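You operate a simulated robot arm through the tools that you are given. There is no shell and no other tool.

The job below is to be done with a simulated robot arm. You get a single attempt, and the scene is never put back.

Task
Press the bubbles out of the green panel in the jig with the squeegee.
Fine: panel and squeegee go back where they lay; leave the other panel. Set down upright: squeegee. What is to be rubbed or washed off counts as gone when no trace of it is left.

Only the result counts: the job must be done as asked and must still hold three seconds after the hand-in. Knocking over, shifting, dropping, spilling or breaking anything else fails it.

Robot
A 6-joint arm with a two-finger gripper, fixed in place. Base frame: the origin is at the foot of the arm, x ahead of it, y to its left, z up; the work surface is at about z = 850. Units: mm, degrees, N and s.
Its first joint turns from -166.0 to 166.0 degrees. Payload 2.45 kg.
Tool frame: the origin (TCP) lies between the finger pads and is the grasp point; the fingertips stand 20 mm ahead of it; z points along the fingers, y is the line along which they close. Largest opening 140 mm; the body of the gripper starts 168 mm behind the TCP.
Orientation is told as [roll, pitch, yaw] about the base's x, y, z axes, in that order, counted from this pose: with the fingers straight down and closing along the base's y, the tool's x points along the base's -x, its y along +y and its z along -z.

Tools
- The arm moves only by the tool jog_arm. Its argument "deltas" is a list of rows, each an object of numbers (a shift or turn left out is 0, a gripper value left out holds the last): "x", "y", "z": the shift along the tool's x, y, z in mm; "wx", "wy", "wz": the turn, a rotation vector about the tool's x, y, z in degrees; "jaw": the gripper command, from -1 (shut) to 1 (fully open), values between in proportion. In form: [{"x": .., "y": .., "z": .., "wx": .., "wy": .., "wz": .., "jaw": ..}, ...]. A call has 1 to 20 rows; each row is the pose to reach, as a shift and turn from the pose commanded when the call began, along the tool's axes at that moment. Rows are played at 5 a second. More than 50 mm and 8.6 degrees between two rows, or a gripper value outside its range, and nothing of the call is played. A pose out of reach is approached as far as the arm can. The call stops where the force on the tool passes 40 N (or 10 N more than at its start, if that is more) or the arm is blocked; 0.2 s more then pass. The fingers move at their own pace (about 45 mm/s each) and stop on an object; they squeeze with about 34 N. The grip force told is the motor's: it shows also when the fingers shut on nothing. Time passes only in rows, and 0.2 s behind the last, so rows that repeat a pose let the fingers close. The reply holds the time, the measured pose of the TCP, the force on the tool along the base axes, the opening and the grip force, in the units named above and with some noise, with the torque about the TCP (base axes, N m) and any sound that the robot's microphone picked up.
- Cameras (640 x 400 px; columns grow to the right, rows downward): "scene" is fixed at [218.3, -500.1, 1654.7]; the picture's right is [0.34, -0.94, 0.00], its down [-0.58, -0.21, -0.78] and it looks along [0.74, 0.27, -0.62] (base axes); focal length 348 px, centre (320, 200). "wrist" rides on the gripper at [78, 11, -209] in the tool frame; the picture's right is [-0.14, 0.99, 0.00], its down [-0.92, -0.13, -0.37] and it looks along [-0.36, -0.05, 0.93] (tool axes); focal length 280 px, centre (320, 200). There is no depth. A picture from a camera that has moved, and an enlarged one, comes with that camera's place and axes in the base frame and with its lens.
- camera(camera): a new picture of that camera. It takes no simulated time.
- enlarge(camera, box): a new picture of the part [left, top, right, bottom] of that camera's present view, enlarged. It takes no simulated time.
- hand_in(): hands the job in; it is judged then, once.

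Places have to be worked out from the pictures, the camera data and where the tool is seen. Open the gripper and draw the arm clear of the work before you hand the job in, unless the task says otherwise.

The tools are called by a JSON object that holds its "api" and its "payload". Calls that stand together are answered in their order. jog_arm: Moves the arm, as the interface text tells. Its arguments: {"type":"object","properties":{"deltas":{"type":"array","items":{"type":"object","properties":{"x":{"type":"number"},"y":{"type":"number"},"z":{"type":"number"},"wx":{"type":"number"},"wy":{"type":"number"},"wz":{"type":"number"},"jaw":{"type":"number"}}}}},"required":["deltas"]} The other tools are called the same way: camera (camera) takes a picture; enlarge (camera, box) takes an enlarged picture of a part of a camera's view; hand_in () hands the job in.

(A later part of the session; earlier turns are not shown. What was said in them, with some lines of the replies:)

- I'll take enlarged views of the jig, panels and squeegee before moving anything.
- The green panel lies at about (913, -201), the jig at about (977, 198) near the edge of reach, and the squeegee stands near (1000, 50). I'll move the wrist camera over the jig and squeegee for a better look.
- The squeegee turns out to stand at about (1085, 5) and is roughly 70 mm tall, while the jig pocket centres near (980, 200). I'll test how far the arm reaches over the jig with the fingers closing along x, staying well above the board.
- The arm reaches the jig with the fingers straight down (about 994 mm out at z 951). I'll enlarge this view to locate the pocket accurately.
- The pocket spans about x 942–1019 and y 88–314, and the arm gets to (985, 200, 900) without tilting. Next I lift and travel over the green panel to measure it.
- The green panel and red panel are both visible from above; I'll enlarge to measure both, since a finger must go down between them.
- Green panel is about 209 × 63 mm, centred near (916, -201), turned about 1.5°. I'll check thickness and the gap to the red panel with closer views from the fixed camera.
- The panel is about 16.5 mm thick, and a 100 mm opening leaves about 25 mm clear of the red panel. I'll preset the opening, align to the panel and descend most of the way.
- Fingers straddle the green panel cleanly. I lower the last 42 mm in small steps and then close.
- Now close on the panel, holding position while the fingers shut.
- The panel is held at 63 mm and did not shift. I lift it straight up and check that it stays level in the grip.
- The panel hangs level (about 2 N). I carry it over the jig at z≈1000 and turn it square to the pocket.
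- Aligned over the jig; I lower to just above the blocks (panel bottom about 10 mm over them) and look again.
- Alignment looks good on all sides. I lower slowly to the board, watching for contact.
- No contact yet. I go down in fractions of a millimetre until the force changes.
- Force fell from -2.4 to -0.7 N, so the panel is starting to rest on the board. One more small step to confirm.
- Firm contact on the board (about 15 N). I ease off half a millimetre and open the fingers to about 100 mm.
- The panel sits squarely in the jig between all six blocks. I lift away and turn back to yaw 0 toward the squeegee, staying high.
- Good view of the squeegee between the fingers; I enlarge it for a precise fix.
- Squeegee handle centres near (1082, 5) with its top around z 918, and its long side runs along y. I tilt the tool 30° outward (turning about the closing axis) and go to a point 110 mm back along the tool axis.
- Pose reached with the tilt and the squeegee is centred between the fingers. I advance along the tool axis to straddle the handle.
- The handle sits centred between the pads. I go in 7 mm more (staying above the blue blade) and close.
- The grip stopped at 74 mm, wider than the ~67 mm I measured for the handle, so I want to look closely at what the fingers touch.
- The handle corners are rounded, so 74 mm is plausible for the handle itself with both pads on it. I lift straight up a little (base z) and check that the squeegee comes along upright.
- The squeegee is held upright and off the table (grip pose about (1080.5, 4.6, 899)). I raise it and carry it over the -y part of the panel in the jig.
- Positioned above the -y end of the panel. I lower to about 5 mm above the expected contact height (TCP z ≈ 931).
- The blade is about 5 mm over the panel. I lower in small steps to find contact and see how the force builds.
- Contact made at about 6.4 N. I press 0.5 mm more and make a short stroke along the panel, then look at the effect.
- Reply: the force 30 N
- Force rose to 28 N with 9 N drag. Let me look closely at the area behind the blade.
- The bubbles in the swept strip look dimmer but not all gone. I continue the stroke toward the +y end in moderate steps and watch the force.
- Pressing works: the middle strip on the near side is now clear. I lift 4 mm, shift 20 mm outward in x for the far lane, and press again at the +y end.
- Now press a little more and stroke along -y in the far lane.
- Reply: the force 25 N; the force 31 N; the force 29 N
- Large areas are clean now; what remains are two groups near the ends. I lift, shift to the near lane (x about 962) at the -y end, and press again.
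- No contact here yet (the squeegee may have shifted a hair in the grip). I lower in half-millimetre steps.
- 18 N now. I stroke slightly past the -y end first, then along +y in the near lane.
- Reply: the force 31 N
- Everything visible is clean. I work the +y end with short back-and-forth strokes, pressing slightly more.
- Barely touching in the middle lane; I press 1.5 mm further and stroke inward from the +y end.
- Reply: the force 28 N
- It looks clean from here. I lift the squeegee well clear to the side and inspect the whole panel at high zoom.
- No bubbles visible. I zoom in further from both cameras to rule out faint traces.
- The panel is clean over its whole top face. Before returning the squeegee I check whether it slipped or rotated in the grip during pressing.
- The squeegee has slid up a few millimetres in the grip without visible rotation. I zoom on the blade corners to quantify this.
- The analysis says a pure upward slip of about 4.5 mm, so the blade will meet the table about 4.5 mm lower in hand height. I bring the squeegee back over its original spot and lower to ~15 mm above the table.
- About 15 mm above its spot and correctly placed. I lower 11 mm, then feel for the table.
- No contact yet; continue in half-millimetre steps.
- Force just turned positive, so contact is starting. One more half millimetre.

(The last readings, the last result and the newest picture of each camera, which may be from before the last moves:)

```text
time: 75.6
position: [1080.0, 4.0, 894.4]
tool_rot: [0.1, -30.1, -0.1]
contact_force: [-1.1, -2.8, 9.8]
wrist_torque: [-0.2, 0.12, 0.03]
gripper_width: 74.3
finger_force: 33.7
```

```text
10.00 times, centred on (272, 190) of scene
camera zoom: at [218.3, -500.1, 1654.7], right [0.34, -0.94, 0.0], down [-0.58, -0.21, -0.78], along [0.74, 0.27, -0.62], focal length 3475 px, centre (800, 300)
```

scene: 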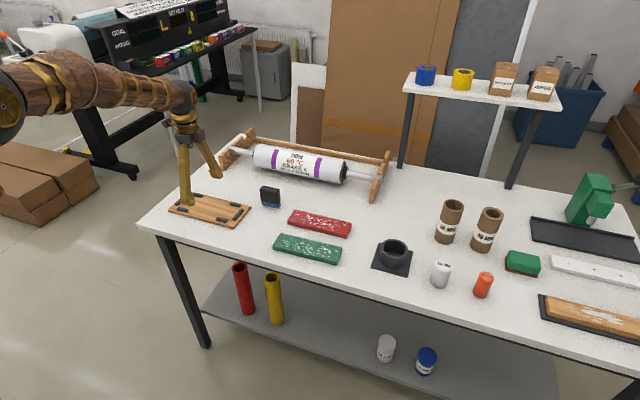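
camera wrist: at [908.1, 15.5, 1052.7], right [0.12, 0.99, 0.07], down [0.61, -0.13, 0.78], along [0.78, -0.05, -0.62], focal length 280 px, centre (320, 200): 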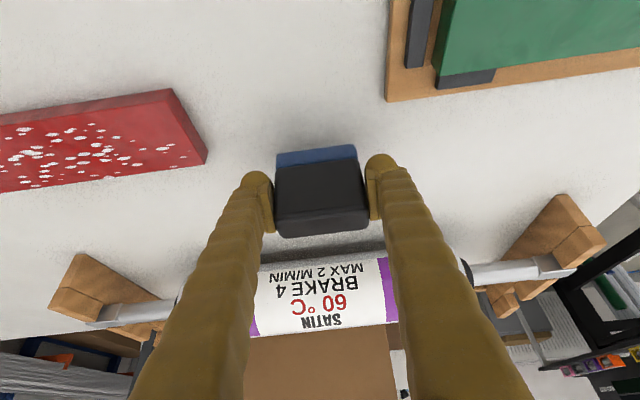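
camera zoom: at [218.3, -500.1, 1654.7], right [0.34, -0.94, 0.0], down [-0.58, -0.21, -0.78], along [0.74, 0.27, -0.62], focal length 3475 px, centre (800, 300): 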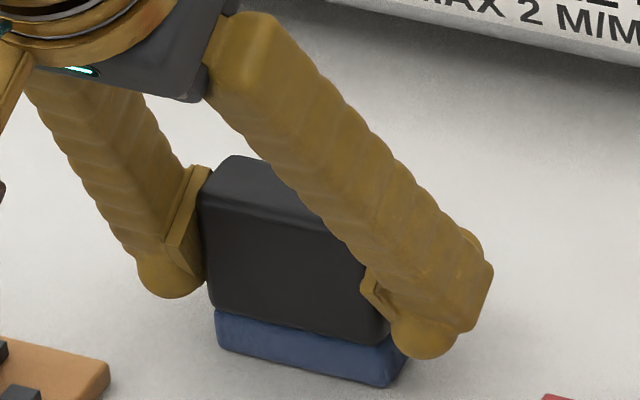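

On the table at its original spot (within ~1 mm). I ease off a fraction and open the fingers gently.

{"api": "jog_arm", "payload": {"deltas": [{"x": -0.2, "z": -0.35, "jaw": -1}, {"x": -0.2, "z": -0.35, "jaw": 0.12}, {"x": -0.2, "z": -0.35, "jaw": 0.25}, {"x": -0.2, "z": -0.35, "jaw": 0.43}, {"x": -0.2, "z": -0.35, "jaw": 0.43}, {"x": -0.2, "z": -0.35, "jaw": 0.43}]}}

{"api": "enlarge", "payload": {"camera": "scene", "box": [240, 170, 304, 210]}}

{"api": "camera", "payload": {"camera": "wrist"}}

```text
time: 77.0
position: [1078.9, 3.2, 895.4]
tool_rot: [0.0, -30.0, 0.0]
contact_force: [0.4, -0.1, -1.0]
wrist_torque: [0.0, 0.0, 0.03]
gripper_width: 100.0
finger_force: 0.2
```

```text
10.00 times, centred on (272, 190) of scene
camera zoom: at [218.3, -500.1, 1654.7], right [0.34, -0.94, 0.0], down [-0.58, -0.21, -0.78], along [0.74, 0.27, -0.62], focal length 3475 px, centre (800, 300)
```

zoom: 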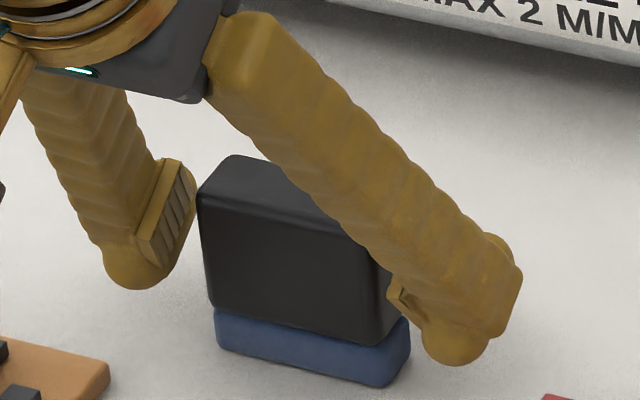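

```text
taken
camera wrist: at [907.6, 15.2, 1037.2], right [0.12, 0.99, 0.07], down [0.61, -0.13, 0.78], along [0.78, -0.05, -0.62], focal length 280 px, centre (320, 200)
```

wrist: 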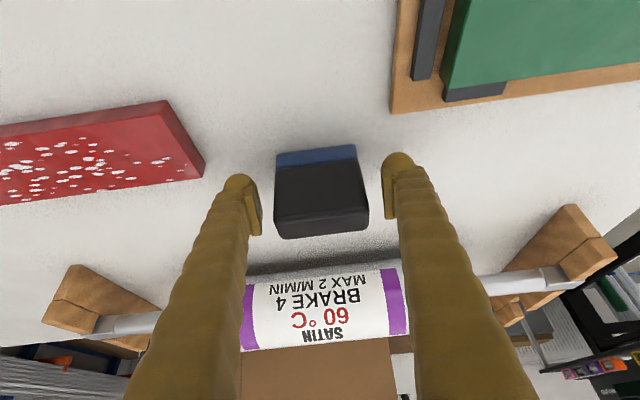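

The squeegee stands upright where it was. I back the open gripper out along its own axis.

{"api": "jog_arm", "payload": {"deltas": [{"z": -10}, {"z": -30}, {"z": -55}, {"z": -85}, {"z": -120}, {"z": -120}]}}

{"api": "jog_arm", "payload": {"deltas": [{"x": 5.5, "z": -20.5, "wy": 6}, {"x": 11, "z": -41, "wy": 12}, {"x": 16.5, "z": -61.5, "wy": 18}, {"x": 22, "z": -82, "wy": 24}, {"x": 27.5, "z": -102.5, "wy": 30}, {"x": 27.5, "z": -102.5, "wy": 30}]}}

{"api": "camera", "payload": {"camera": "wrist"}}

{"api": "enlarge", "payload": {"camera": "scene", "box": [240, 170, 304, 210]}}

```text
time: 78.4
position: [1018.7, 2.5, 999.0]
tool_rot: [0.0, -30.0, 0.0]
contact_force: [0.7, -0.2, 0.2]
wrist_torque: [0.0, 0.0, 0.01]
gripper_width: 100.2
finger_force: 0.0
```

```text
time: 79.8
position: [944.0, 2.8, 1074.2]
tool_rot: [-0.1, 0.0, 0.0]
contact_force: [0.2, -0.2, -0.4]
wrist_torque: [0.04, 0.01, -0.01]
gripper_width: 100.0
finger_force: 0.1
```

```text
taken
camera wrist: at [866.2, 14.5, 1284.2], right [0.14, 0.99, 0.0], down [0.92, -0.13, 0.37], along [0.36, -0.05, -0.93], focal length 280 px, centre (320, 200)
```

wrist: 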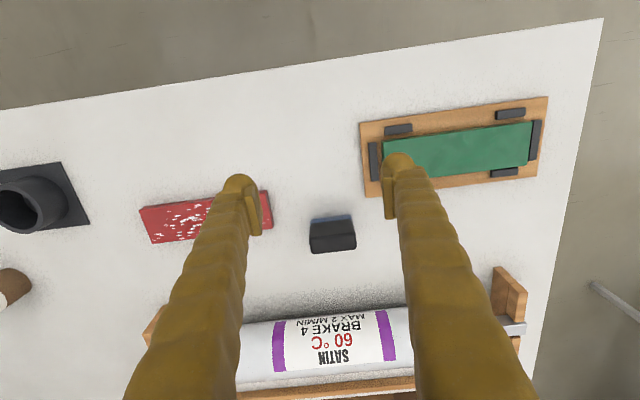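

```text
10.00 times, centred on (272, 190) of scene
camera zoom: at [218.3, -500.1, 1654.7], right [0.34, -0.94, 0.0], down [-0.58, -0.21, -0.78], along [0.74, 0.27, -0.62], focal length 3475 px, centre (800, 300)
```

zoom: 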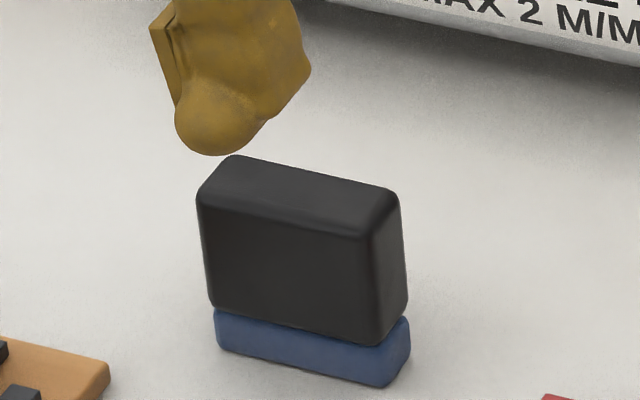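

Squeegee is back within about 1 mm and upright. Now I go over the jig with the fingers closing along x to fetch the panel.

{"api": "jog_arm", "payload": {"deltas": [{"x": -3, "y": 16, "z": 2, "wz": 7.5}, {"x": -6, "y": 33, "z": 5, "wz": 15}, {"x": -9, "y": 49, "z": 10, "wz": 22.5}, {"x": -12, "y": 66, "z": 15, "wz": 30}, {"x": -15, "y": 82, "z": 20, "wz": 37.5}, {"x": -18, "y": 98, "z": 25, "wz": 45}, {"x": -21, "y": 115, "z": 30, "wz": 52.5}, {"x": -24, "y": 131, "z": 35, "wz": 60}, {"x": -27, "y": 148, "z": 40, "wz": 67.5}, {"x": -30, "y": 164, "z": 45, "wz": 75}, {"x": -33, "y": 181, "z": 50, "wz": 82.5}, {"x": -35.5, "y": 197, "z": 50, "wz": 90}, {"x": -35.5, "y": 197, "z": 50, "wz": 90}]}}

{"api": "camera", "payload": {"camera": "wrist"}}

{"api": "enlarge", "payload": {"camera": "wrist", "box": [232, 30, 408, 140]}}

{"api": "enlarge", "payload": {"camera": "wrist", "box": [232, 130, 408, 240]}}

```text
time: 82.6
position: [981.0, 200.5, 1023.9]
tool_rot: [0.0, 0.0, -90.2]
contact_force: [0.8, 0.5, 0.3]
wrist_torque: [-0.02, 0.0, -0.02]
gripper_width: 100.2
finger_force: 0.1
```

```text
taken
camera wrist: at [991.7, 279.2, 1233.8], right [0.99, -0.14, 0.0], down [-0.13, -0.92, 0.37], along [-0.05, -0.37, -0.93], focal length 280 px, centre (320, 200)
```

wrist: 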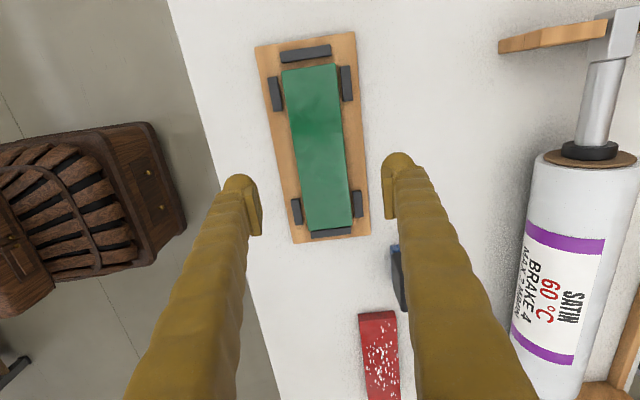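

```text
3.64 times, centred on (320, 85) of wrist
camera zoom: at [991.7, 279.2, 1233.8], right [0.99, -0.14, 0.0], down [-0.13, -0.92, 0.37], along [-0.05, -0.37, -0.93], focal length 1020 px, centre (320, 618)
```

zoom: 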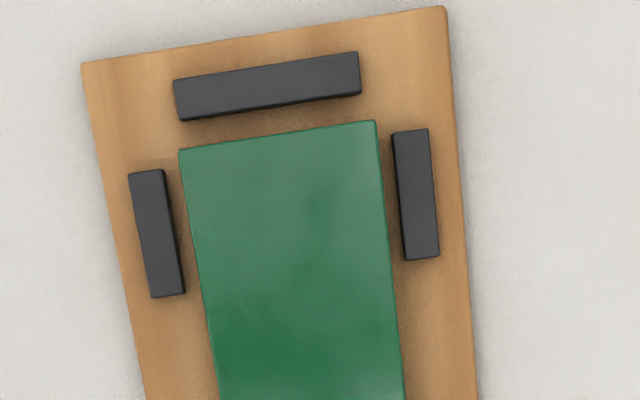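

```text
3.64 times, centred on (320, 185) of wrist
camera zoom: at [991.7, 279.2, 1233.8], right [0.99, -0.14, 0.0], down [-0.13, -0.92, 0.37], along [-0.05, -0.37, -0.93], focal length 1020 px, centre (320, 254)
```

zoom: 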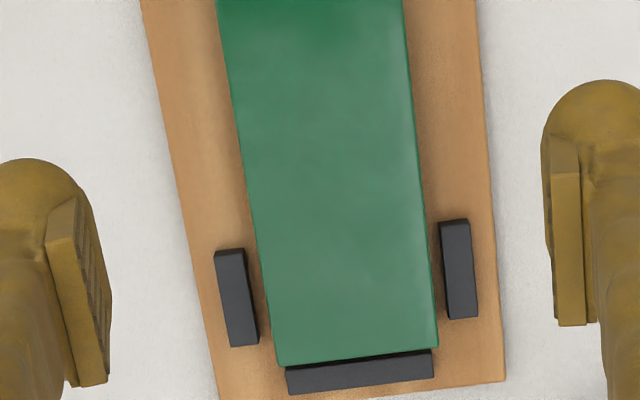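

From straight above, the panel is clean and hasn't shifted in the jig (centre about (981, 200)). By my bookkeeping I'm 1.1 mm in y off and 140.4 mm above the release pose, so I descend exactly to that pose.

{"api": "jog_arm", "payload": {"deltas": [{"x": 0.5, "z": 30, "jaw": 0.43}, {"x": 1.1, "z": 65}, {"x": 1.1, "z": 100}, {"x": 1.1, "z": 125}, {"x": 1.1, "z": 135}, {"x": 1.1, "z": 140}, {"x": 1.1, "z": 140.4}, {"x": 1.1, "z": 140.4}]}}

{"api": "camera", "payload": {"camera": "wrist"}}

{"api": "enlarge", "payload": {"camera": "scene", "box": [150, 170, 270, 245]}}

```text
time: 84.4
position: [979.2, 201.3, 883.4]
tool_rot: [0.0, -0.1, -90.0]
contact_force: [0.0, 0.2, -0.6]
wrist_torque: [0.01, -0.01, -0.02]
gripper_width: 100.5
finger_force: 0.0
```

```text
taken
camera wrist: at [991.4, 280.8, 1092.8], right [0.99, -0.14, 0.0], down [-0.13, -0.92, 0.37], along [-0.05, -0.37, -0.93], focal length 280 px, centre (320, 200)
```

wrist: 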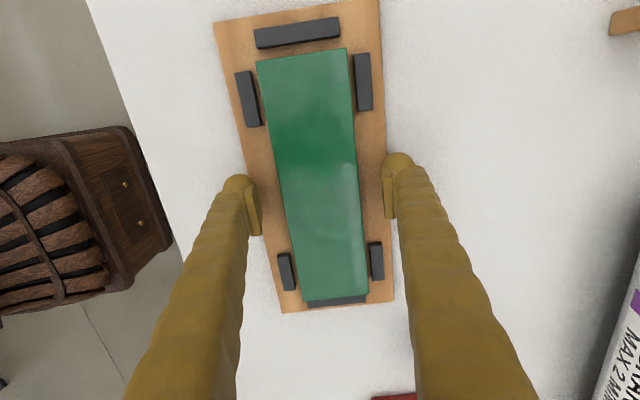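

```text
5.33 times, centred on (210, 208) of scene
camera zoom: at [218.3, -500.1, 1654.7], right [0.34, -0.94, 0.0], down [-0.58, -0.21, -0.78], along [0.74, 0.27, -0.62], focal length 1853 px, centre (907, 160)
```

zoom: 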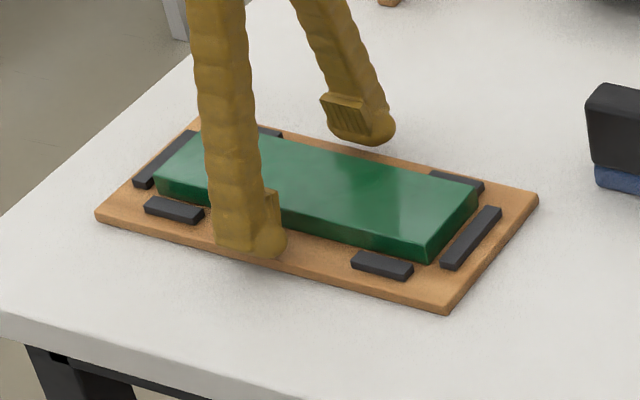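

The view matches the release pose. One last close look at the panel surface for traces before gripping.

{"api": "enlarge", "payload": {"camera": "wrist", "box": [240, 40, 384, 130]}}

{"api": "enlarge", "payload": {"camera": "wrist", "box": [250, 125, 394, 215]}}

{"api": "enlarge", "payload": {"camera": "wrist", "box": [260, 215, 404, 305]}}

```text
4.44 times, centred on (312, 85) of wrist
camera zoom: at [991.4, 280.8, 1092.8], right [0.99, -0.14, 0.0], down [-0.13, -0.92, 0.37], along [-0.05, -0.37, -0.93], focal length 1246 px, centre (356, 711)
```

zoom: 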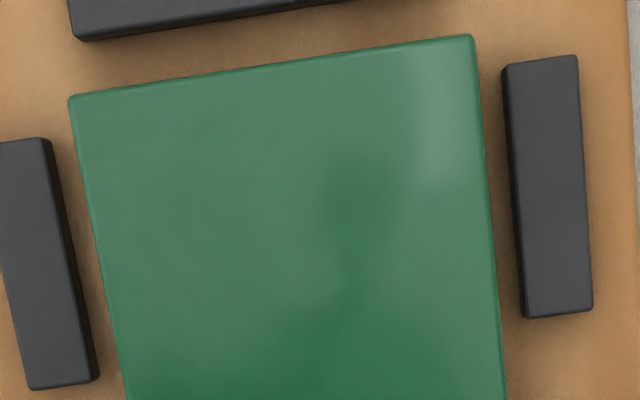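

```text
4.44 times, centred on (322, 170) of wrist
camera zoom: at [991.4, 280.8, 1092.8], right [0.99, -0.14, 0.0], down [-0.13, -0.92, 0.37], along [-0.05, -0.37, -0.93], focal length 1246 px, centre (311, 333)
```

zoom: 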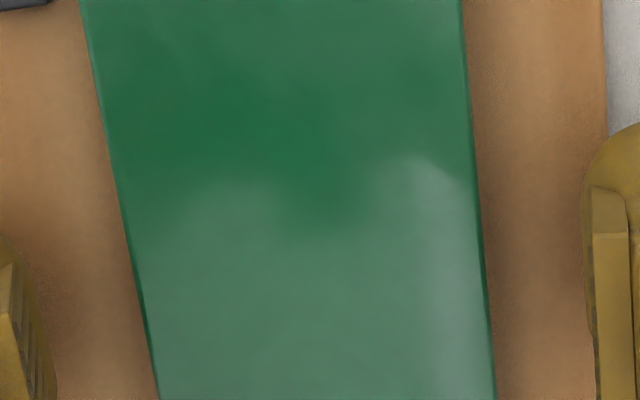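

```text
4.44 times, centred on (332, 260) of wrist
camera zoom: at [991.4, 280.8, 1092.8], right [0.99, -0.14, 0.0], down [-0.13, -0.92, 0.37], along [-0.05, -0.37, -0.93], focal length 1246 px, centre (267, -67)
```

zoom: 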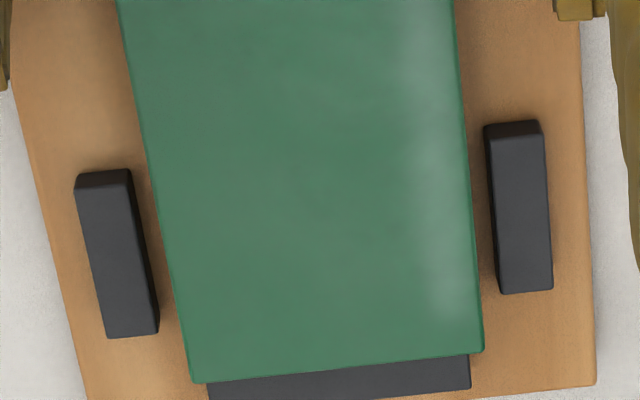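

Only soft reflections remain, no bubbles anywhere. I close on the panel.

{"api": "jog_arm", "payload": {"deltas": [{"jaw": 0.0}, {"jaw": 0.0}, {"jaw": -0.08}, {"jaw": -1}, {"jaw": -1}, {"jaw": -1}, {"jaw": -1}]}}

{"api": "jog_arm", "payload": {"deltas": [{"z": -3, "jaw": -1}, {"z": -10}, {"z": -25}, {"z": -50}, {"z": -80}, {"z": -105}, {"z": -117.2}, {"z": -117.2}]}}

{"api": "camera", "payload": {"camera": "wrist"}}

{"api": "enlarge", "payload": {"camera": "scene", "box": [130, 120, 290, 220]}}

```text
time: 86.0
position: [981.3, 202.1, 882.8]
tool_rot: [0.1, -0.1, -90.1]
contact_force: [0.0, -0.9, 1.3]
wrist_torque: [0.04, 0.01, 0.0]
gripper_width: 63.1
finger_force: 33.5
```

```text
time: 87.8
position: [981.0, 200.4, 999.6]
tool_rot: [0.1, 0.0, -90.0]
contact_force: [-0.6, 0.7, -1.9]
wrist_torque: [0.01, -0.04, -0.01]
gripper_width: 62.9
finger_force: 34.0
```

```text
taken
camera wrist: at [992.0, 279.7, 1209.4], right [0.99, -0.14, 0.0], down [-0.13, -0.92, 0.37], along [-0.05, -0.37, -0.93], focal length 280 px, centre (320, 200)
```

wrist: 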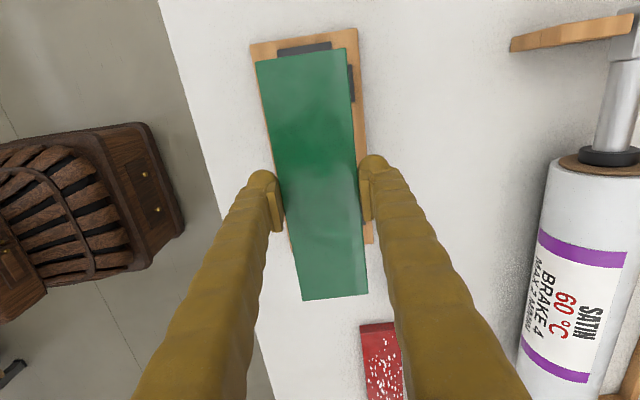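

```text
4.00 times, centred on (210, 170) of scene
camera zoom: at [218.3, -500.1, 1654.7], right [0.34, -0.94, 0.0], down [-0.58, -0.21, -0.78], along [0.74, 0.27, -0.62], focal length 1390 px, centre (760, 320)
```

zoom: 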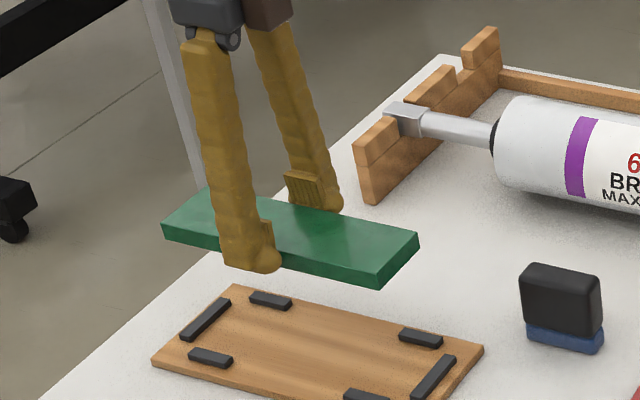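

Panel is held level, and the jig was left undisturbed. I carry it back over its original place, turning back the 1.45°.

{"api": "jog_arm", "payload": {"deltas": [{"x": -20, "y": -3.2, "wz": -0.1, "jaw": -1}, {"x": -55, "y": -8.8, "wz": -0.2}, {"x": -95, "y": -15.1, "wz": -0.4}, {"x": -135, "y": -21.5, "wz": -0.5}, {"x": -175, "y": -27.9, "wz": -0.7}, {"x": -215, "y": -34.2, "wz": -0.8}, {"x": -255, "y": -40.6, "wz": -1.0}, {"x": -295, "y": -47, "wz": -1.1}, {"x": -335, "y": -53.3, "wz": -1.3}, {"x": -370, "y": -58.9, "wz": -1.45}, {"x": -393, "y": -62.6, "wz": -1.45}, {"x": -402.35, "y": -64.04, "wz": -1.45}, {"x": -402.35, "y": -64.04, "wz": -1.45}, {"x": -402.35, "y": -64.04, "wz": -1.45}]}}

{"api": "jog_arm", "payload": {"deltas": [{"z": 25, "jaw": -1}, {"z": 55}, {"z": 80}, {"z": 100}, {"z": 112}, {"z": 118}, {"z": 118}]}}

{"api": "camera", "payload": {"camera": "wrist"}}

{"api": "enlarge", "payload": {"camera": "scene", "box": [250, 190, 378, 270]}}

```text
time: 90.8
position: [917.2, -201.2, 1000.2]
tool_rot: [0.1, 0.0, -88.6]
contact_force: [0.5, 0.2, -2.2]
wrist_torque: [0.01, 0.02, -0.01]
gripper_width: 62.8
finger_force: 34.3
```

```text
time: 92.4
position: [917.0, -200.6, 881.2]
tool_rot: [0.1, 0.0, -88.6]
contact_force: [0.1, -0.3, -1.0]
wrist_torque: [0.03, -0.01, 0.01]
gripper_width: 62.7
finger_force: 34.2
```

```text
taken
camera wrist: at [926.1, -121.7, 1091.3], right [0.99, -0.11, 0.0], down [-0.1, -0.92, 0.37], along [-0.04, -0.37, -0.93], focal length 280 px, centre (320, 200)
```

wrist: 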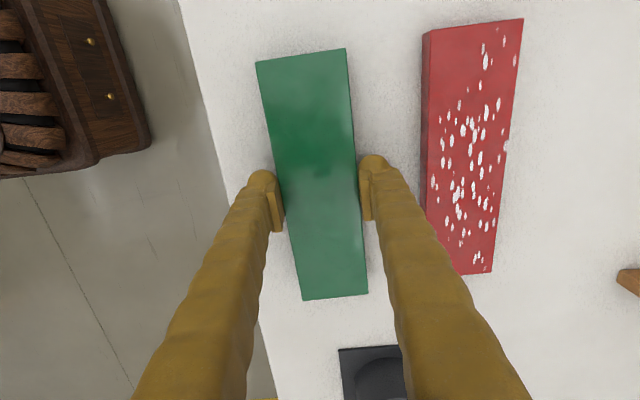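

```text
5.00 times, centred on (314, 230) of scene
camera zoom: at [218.3, -500.1, 1654.7], right [0.34, -0.94, 0.0], down [-0.58, -0.21, -0.78], along [0.74, 0.27, -0.62], focal length 1737 px, centre (350, 50)
```

zoom: 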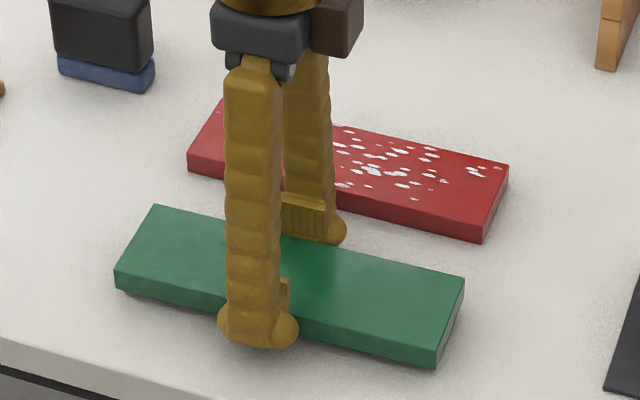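

About 9 mm above its place, aligned with the original outline. I lower and feel for the table.

{"api": "jog_arm", "payload": {"deltas": [{"z": 3, "jaw": -1}, {"z": 6}, {"z": 7.5}, {"z": 8}, {"z": 8}]}}

{"api": "jog_arm", "payload": {"deltas": [{"z": 0.4, "jaw": -1}, {"z": 0.8}, {"z": 0.8}]}}

```text
time: 93.6
position: [917.5, -199.9, 874.0]
tool_rot: [0.0, 0.1, -88.5]
contact_force: [0.4, 0.3, -2.5]
wrist_torque: [-0.01, 0.03, 0.01]
gripper_width: 62.8
finger_force: 34.1
```

```text
time: 94.4
position: [917.0, -200.8, 873.1]
tool_rot: [0.1, 0.0, -88.6]
contact_force: [0.5, 0.5, -0.7]
wrist_torque: [0.0, -0.02, 0.01]
gripper_width: 62.9
finger_force: 33.9
```

Weight is starting to transfer to the table. A last small step to confirm contact.

{"api": "jog_arm", "payload": {"deltas": [{"z": 0.3, "jaw": -1}, {"z": 0.5}, {"z": 0.5}]}}

```text
time: 95.2
position: [916.5, -201.1, 873.6]
tool_rot: [-0.1, 0.1, -88.6]
contact_force: [-0.6, 0.2, -0.6]
wrist_torque: [-0.11, -0.03, 0.04]
gripper_width: 63.1
finger_force: 33.8
```

{"api": "jog_arm", "payload": {"deltas": [{"z": 0.3, "jaw": -1}, {"z": 0.5}, {"z": 0.5}]}}

```text
time: 96.0
position: [916.3, -199.2, 872.2]
tool_rot: [0.1, 0.0, -88.4]
contact_force: [3.7, -1.8, 10.1]
wrist_torque: [-0.07, 0.08, 0.02]
gripper_width: 62.9
finger_force: 33.8
```

The panel now rests on the table (10 N). I ease off slightly and open the fingers to 100 mm.

{"api": "jog_arm", "payload": {"deltas": [{"z": -0.5, "jaw": -1}, {"z": -0.5, "jaw": 0.0}, {"z": -0.5, "jaw": 0.2}, {"z": -0.5, "jaw": 0.43}, {"z": -0.5, "jaw": 0.43}, {"z": -0.5, "jaw": 0.43}]}}

{"api": "camera", "payload": {"camera": "wrist"}}

{"api": "enlarge", "payload": {"camera": "scene", "box": [250, 190, 378, 270]}}

```text
time: 97.4
position: [916.9, -200.3, 873.4]
tool_rot: [0.0, 0.0, -88.7]
contact_force: [0.4, -0.5, 0.3]
wrist_torque: [0.0, -0.02, -0.04]
gripper_width: 100.0
finger_force: 0.1
```

```text
taken
camera wrist: at [925.3, -121.6, 1083.1], right [0.99, -0.11, 0.0], down [-0.1, -0.92, 0.37], along [-0.04, -0.37, -0.93], focal length 280 px, centre (320, 200)
```

wrist: 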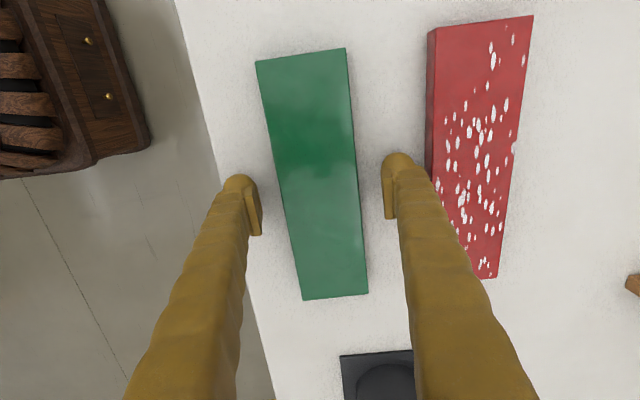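

```text
5.00 times, centred on (314, 230) of scene
camera zoom: at [218.3, -500.1, 1654.7], right [0.34, -0.94, 0.0], down [-0.58, -0.21, -0.78], along [0.74, 0.27, -0.62], focal length 1737 px, centre (350, 50)
```

zoom: 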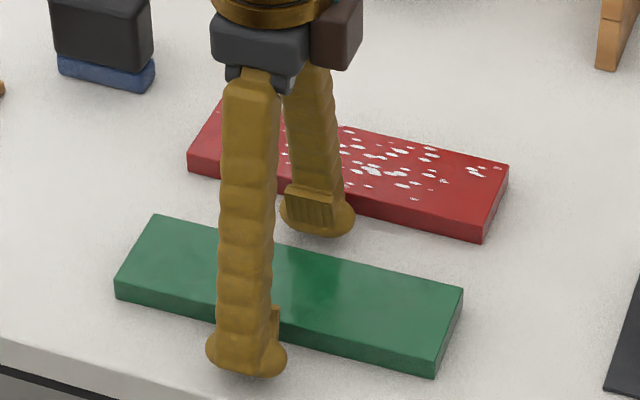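

The panel lies exactly on its original outline. I lift straight up and draw the arm clear, then check the whole scene.

{"api": "jog_arm", "payload": {"deltas": [{"z": -20}, {"z": -50}, {"z": -90}, {"z": -130}, {"z": -175}, {"z": -220}, {"z": -260}, {"y": -30, "z": -290}, {"y": -60, "z": -300}, {"y": -90, "z": -300}, {"y": -130, "z": -300}, {"y": -170, "z": -300}, {"y": -170, "z": -300}]}}

{"api": "camera", "payload": {"camera": "scene"}}

{"api": "enlarge", "payload": {"camera": "scene", "box": [150, 160, 360, 280]}}

{"api": "enlarge", "payload": {"camera": "scene", "box": [264, 225, 348, 275]}}

{"api": "enlarge", "payload": {"camera": "scene", "box": [240, 170, 304, 210]}}

```text
time: 100.2
position: [746.4, -203.4, 1171.6]
tool_rot: [0.0, 0.0, -88.4]
contact_force: [-0.1, 0.6, -0.1]
wrist_torque: [0.02, -0.01, 0.01]
gripper_width: 100.0
finger_force: 0.0
```

```text
taken
```

scene: 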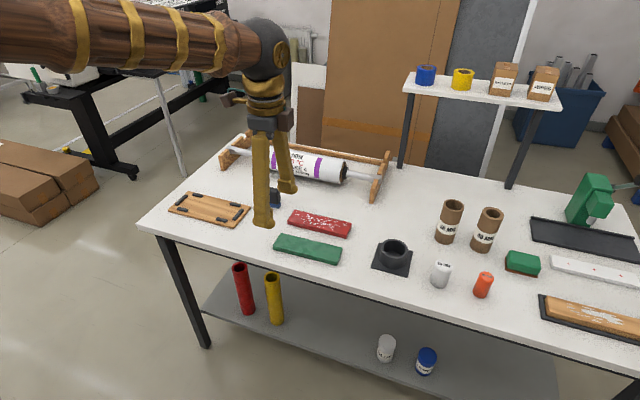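

```text
3.05 times, centred on (255, 220) of scene
camera zoom: at [218.3, -500.1, 1654.7], right [0.34, -0.94, 0.0], down [-0.58, -0.21, -0.78], along [0.74, 0.27, -0.62], focal length 1059 px, centre (518, 139)
```

zoom: 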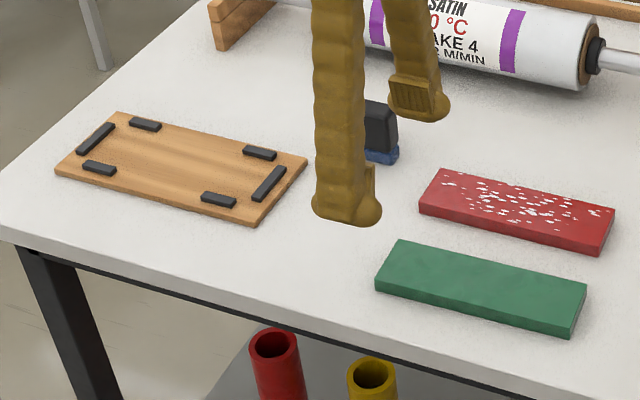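

```text
7.62 times, centred on (306, 250) of scene
camera zoom: at [218.3, -500.1, 1654.7], right [0.34, -0.94, 0.0], down [-0.58, -0.21, -0.78], along [0.74, 0.27, -0.62], focal length 2647 px, centre (427, -181)
```

zoom: 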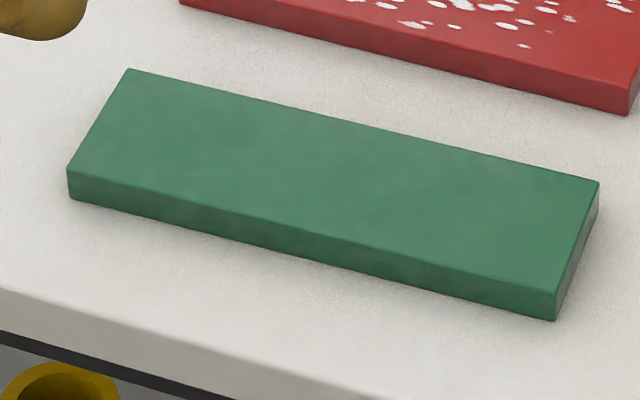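

```text
10.00 times, centred on (272, 190) of scene
camera zoom: at [218.3, -500.1, 1654.7], right [0.34, -0.94, 0.0], down [-0.58, -0.21, -0.78], along [0.74, 0.27, -0.62], focal length 3475 px, centre (800, 300)
```

zoom: 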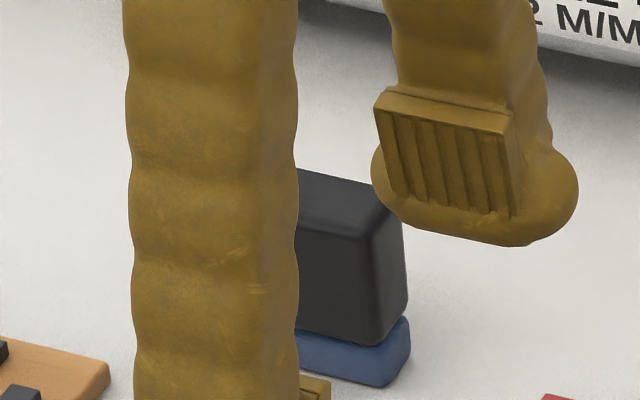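

Everything matches the starting layout: green panel clean and in place, squeegee upright, jig, red panel and the rest untouched. I open the gripper fully with the arm clear.

{"api": "jog_arm", "payload": {"deltas": [{"jaw": 1}, {"z": -20, "jaw": 1}, {"z": -40, "jaw": 1}, {"z": -40, "jaw": 1}, {"z": -40, "jaw": 1}]}}

```text
time: 101.4
position: [746.0, -203.3, 1213.9]
tool_rot: [-0.1, -0.1, -88.4]
contact_force: [0.5, 0.2, -0.2]
wrist_torque: [0.02, -0.01, -0.01]
gripper_width: 140.1
finger_force: 0.1
```

The gripper is fully open and the arm is well clear of the work, so I hand the job in.

{"api": "hand_in", "payload": {}}

```text
The job is handed in.
```

The bubbles are pressed out of the green panel, and the job is handed in. I haven't seen a verdict.

- **Bubbles:** I pressed the panel in the jig with the squeegee, in overlapping lanes at roughly 10–30 N. Close-up views from both cameras afterwards showed no trace of a bubble, only reflections.
- **Panel:** It is back where it lay, matching its original outline in the pictures.
- **Squeegee:** It stands upright within about 1 mm of its original spot. It slid up about 4.5 mm in the grip while pressing, and I allowed for that when setting it down.
- **Everything else:** The red panel was left alone, and the jig and other items look unmoved in the final picture.

The gripper is fully open and the arm is clear of the table.
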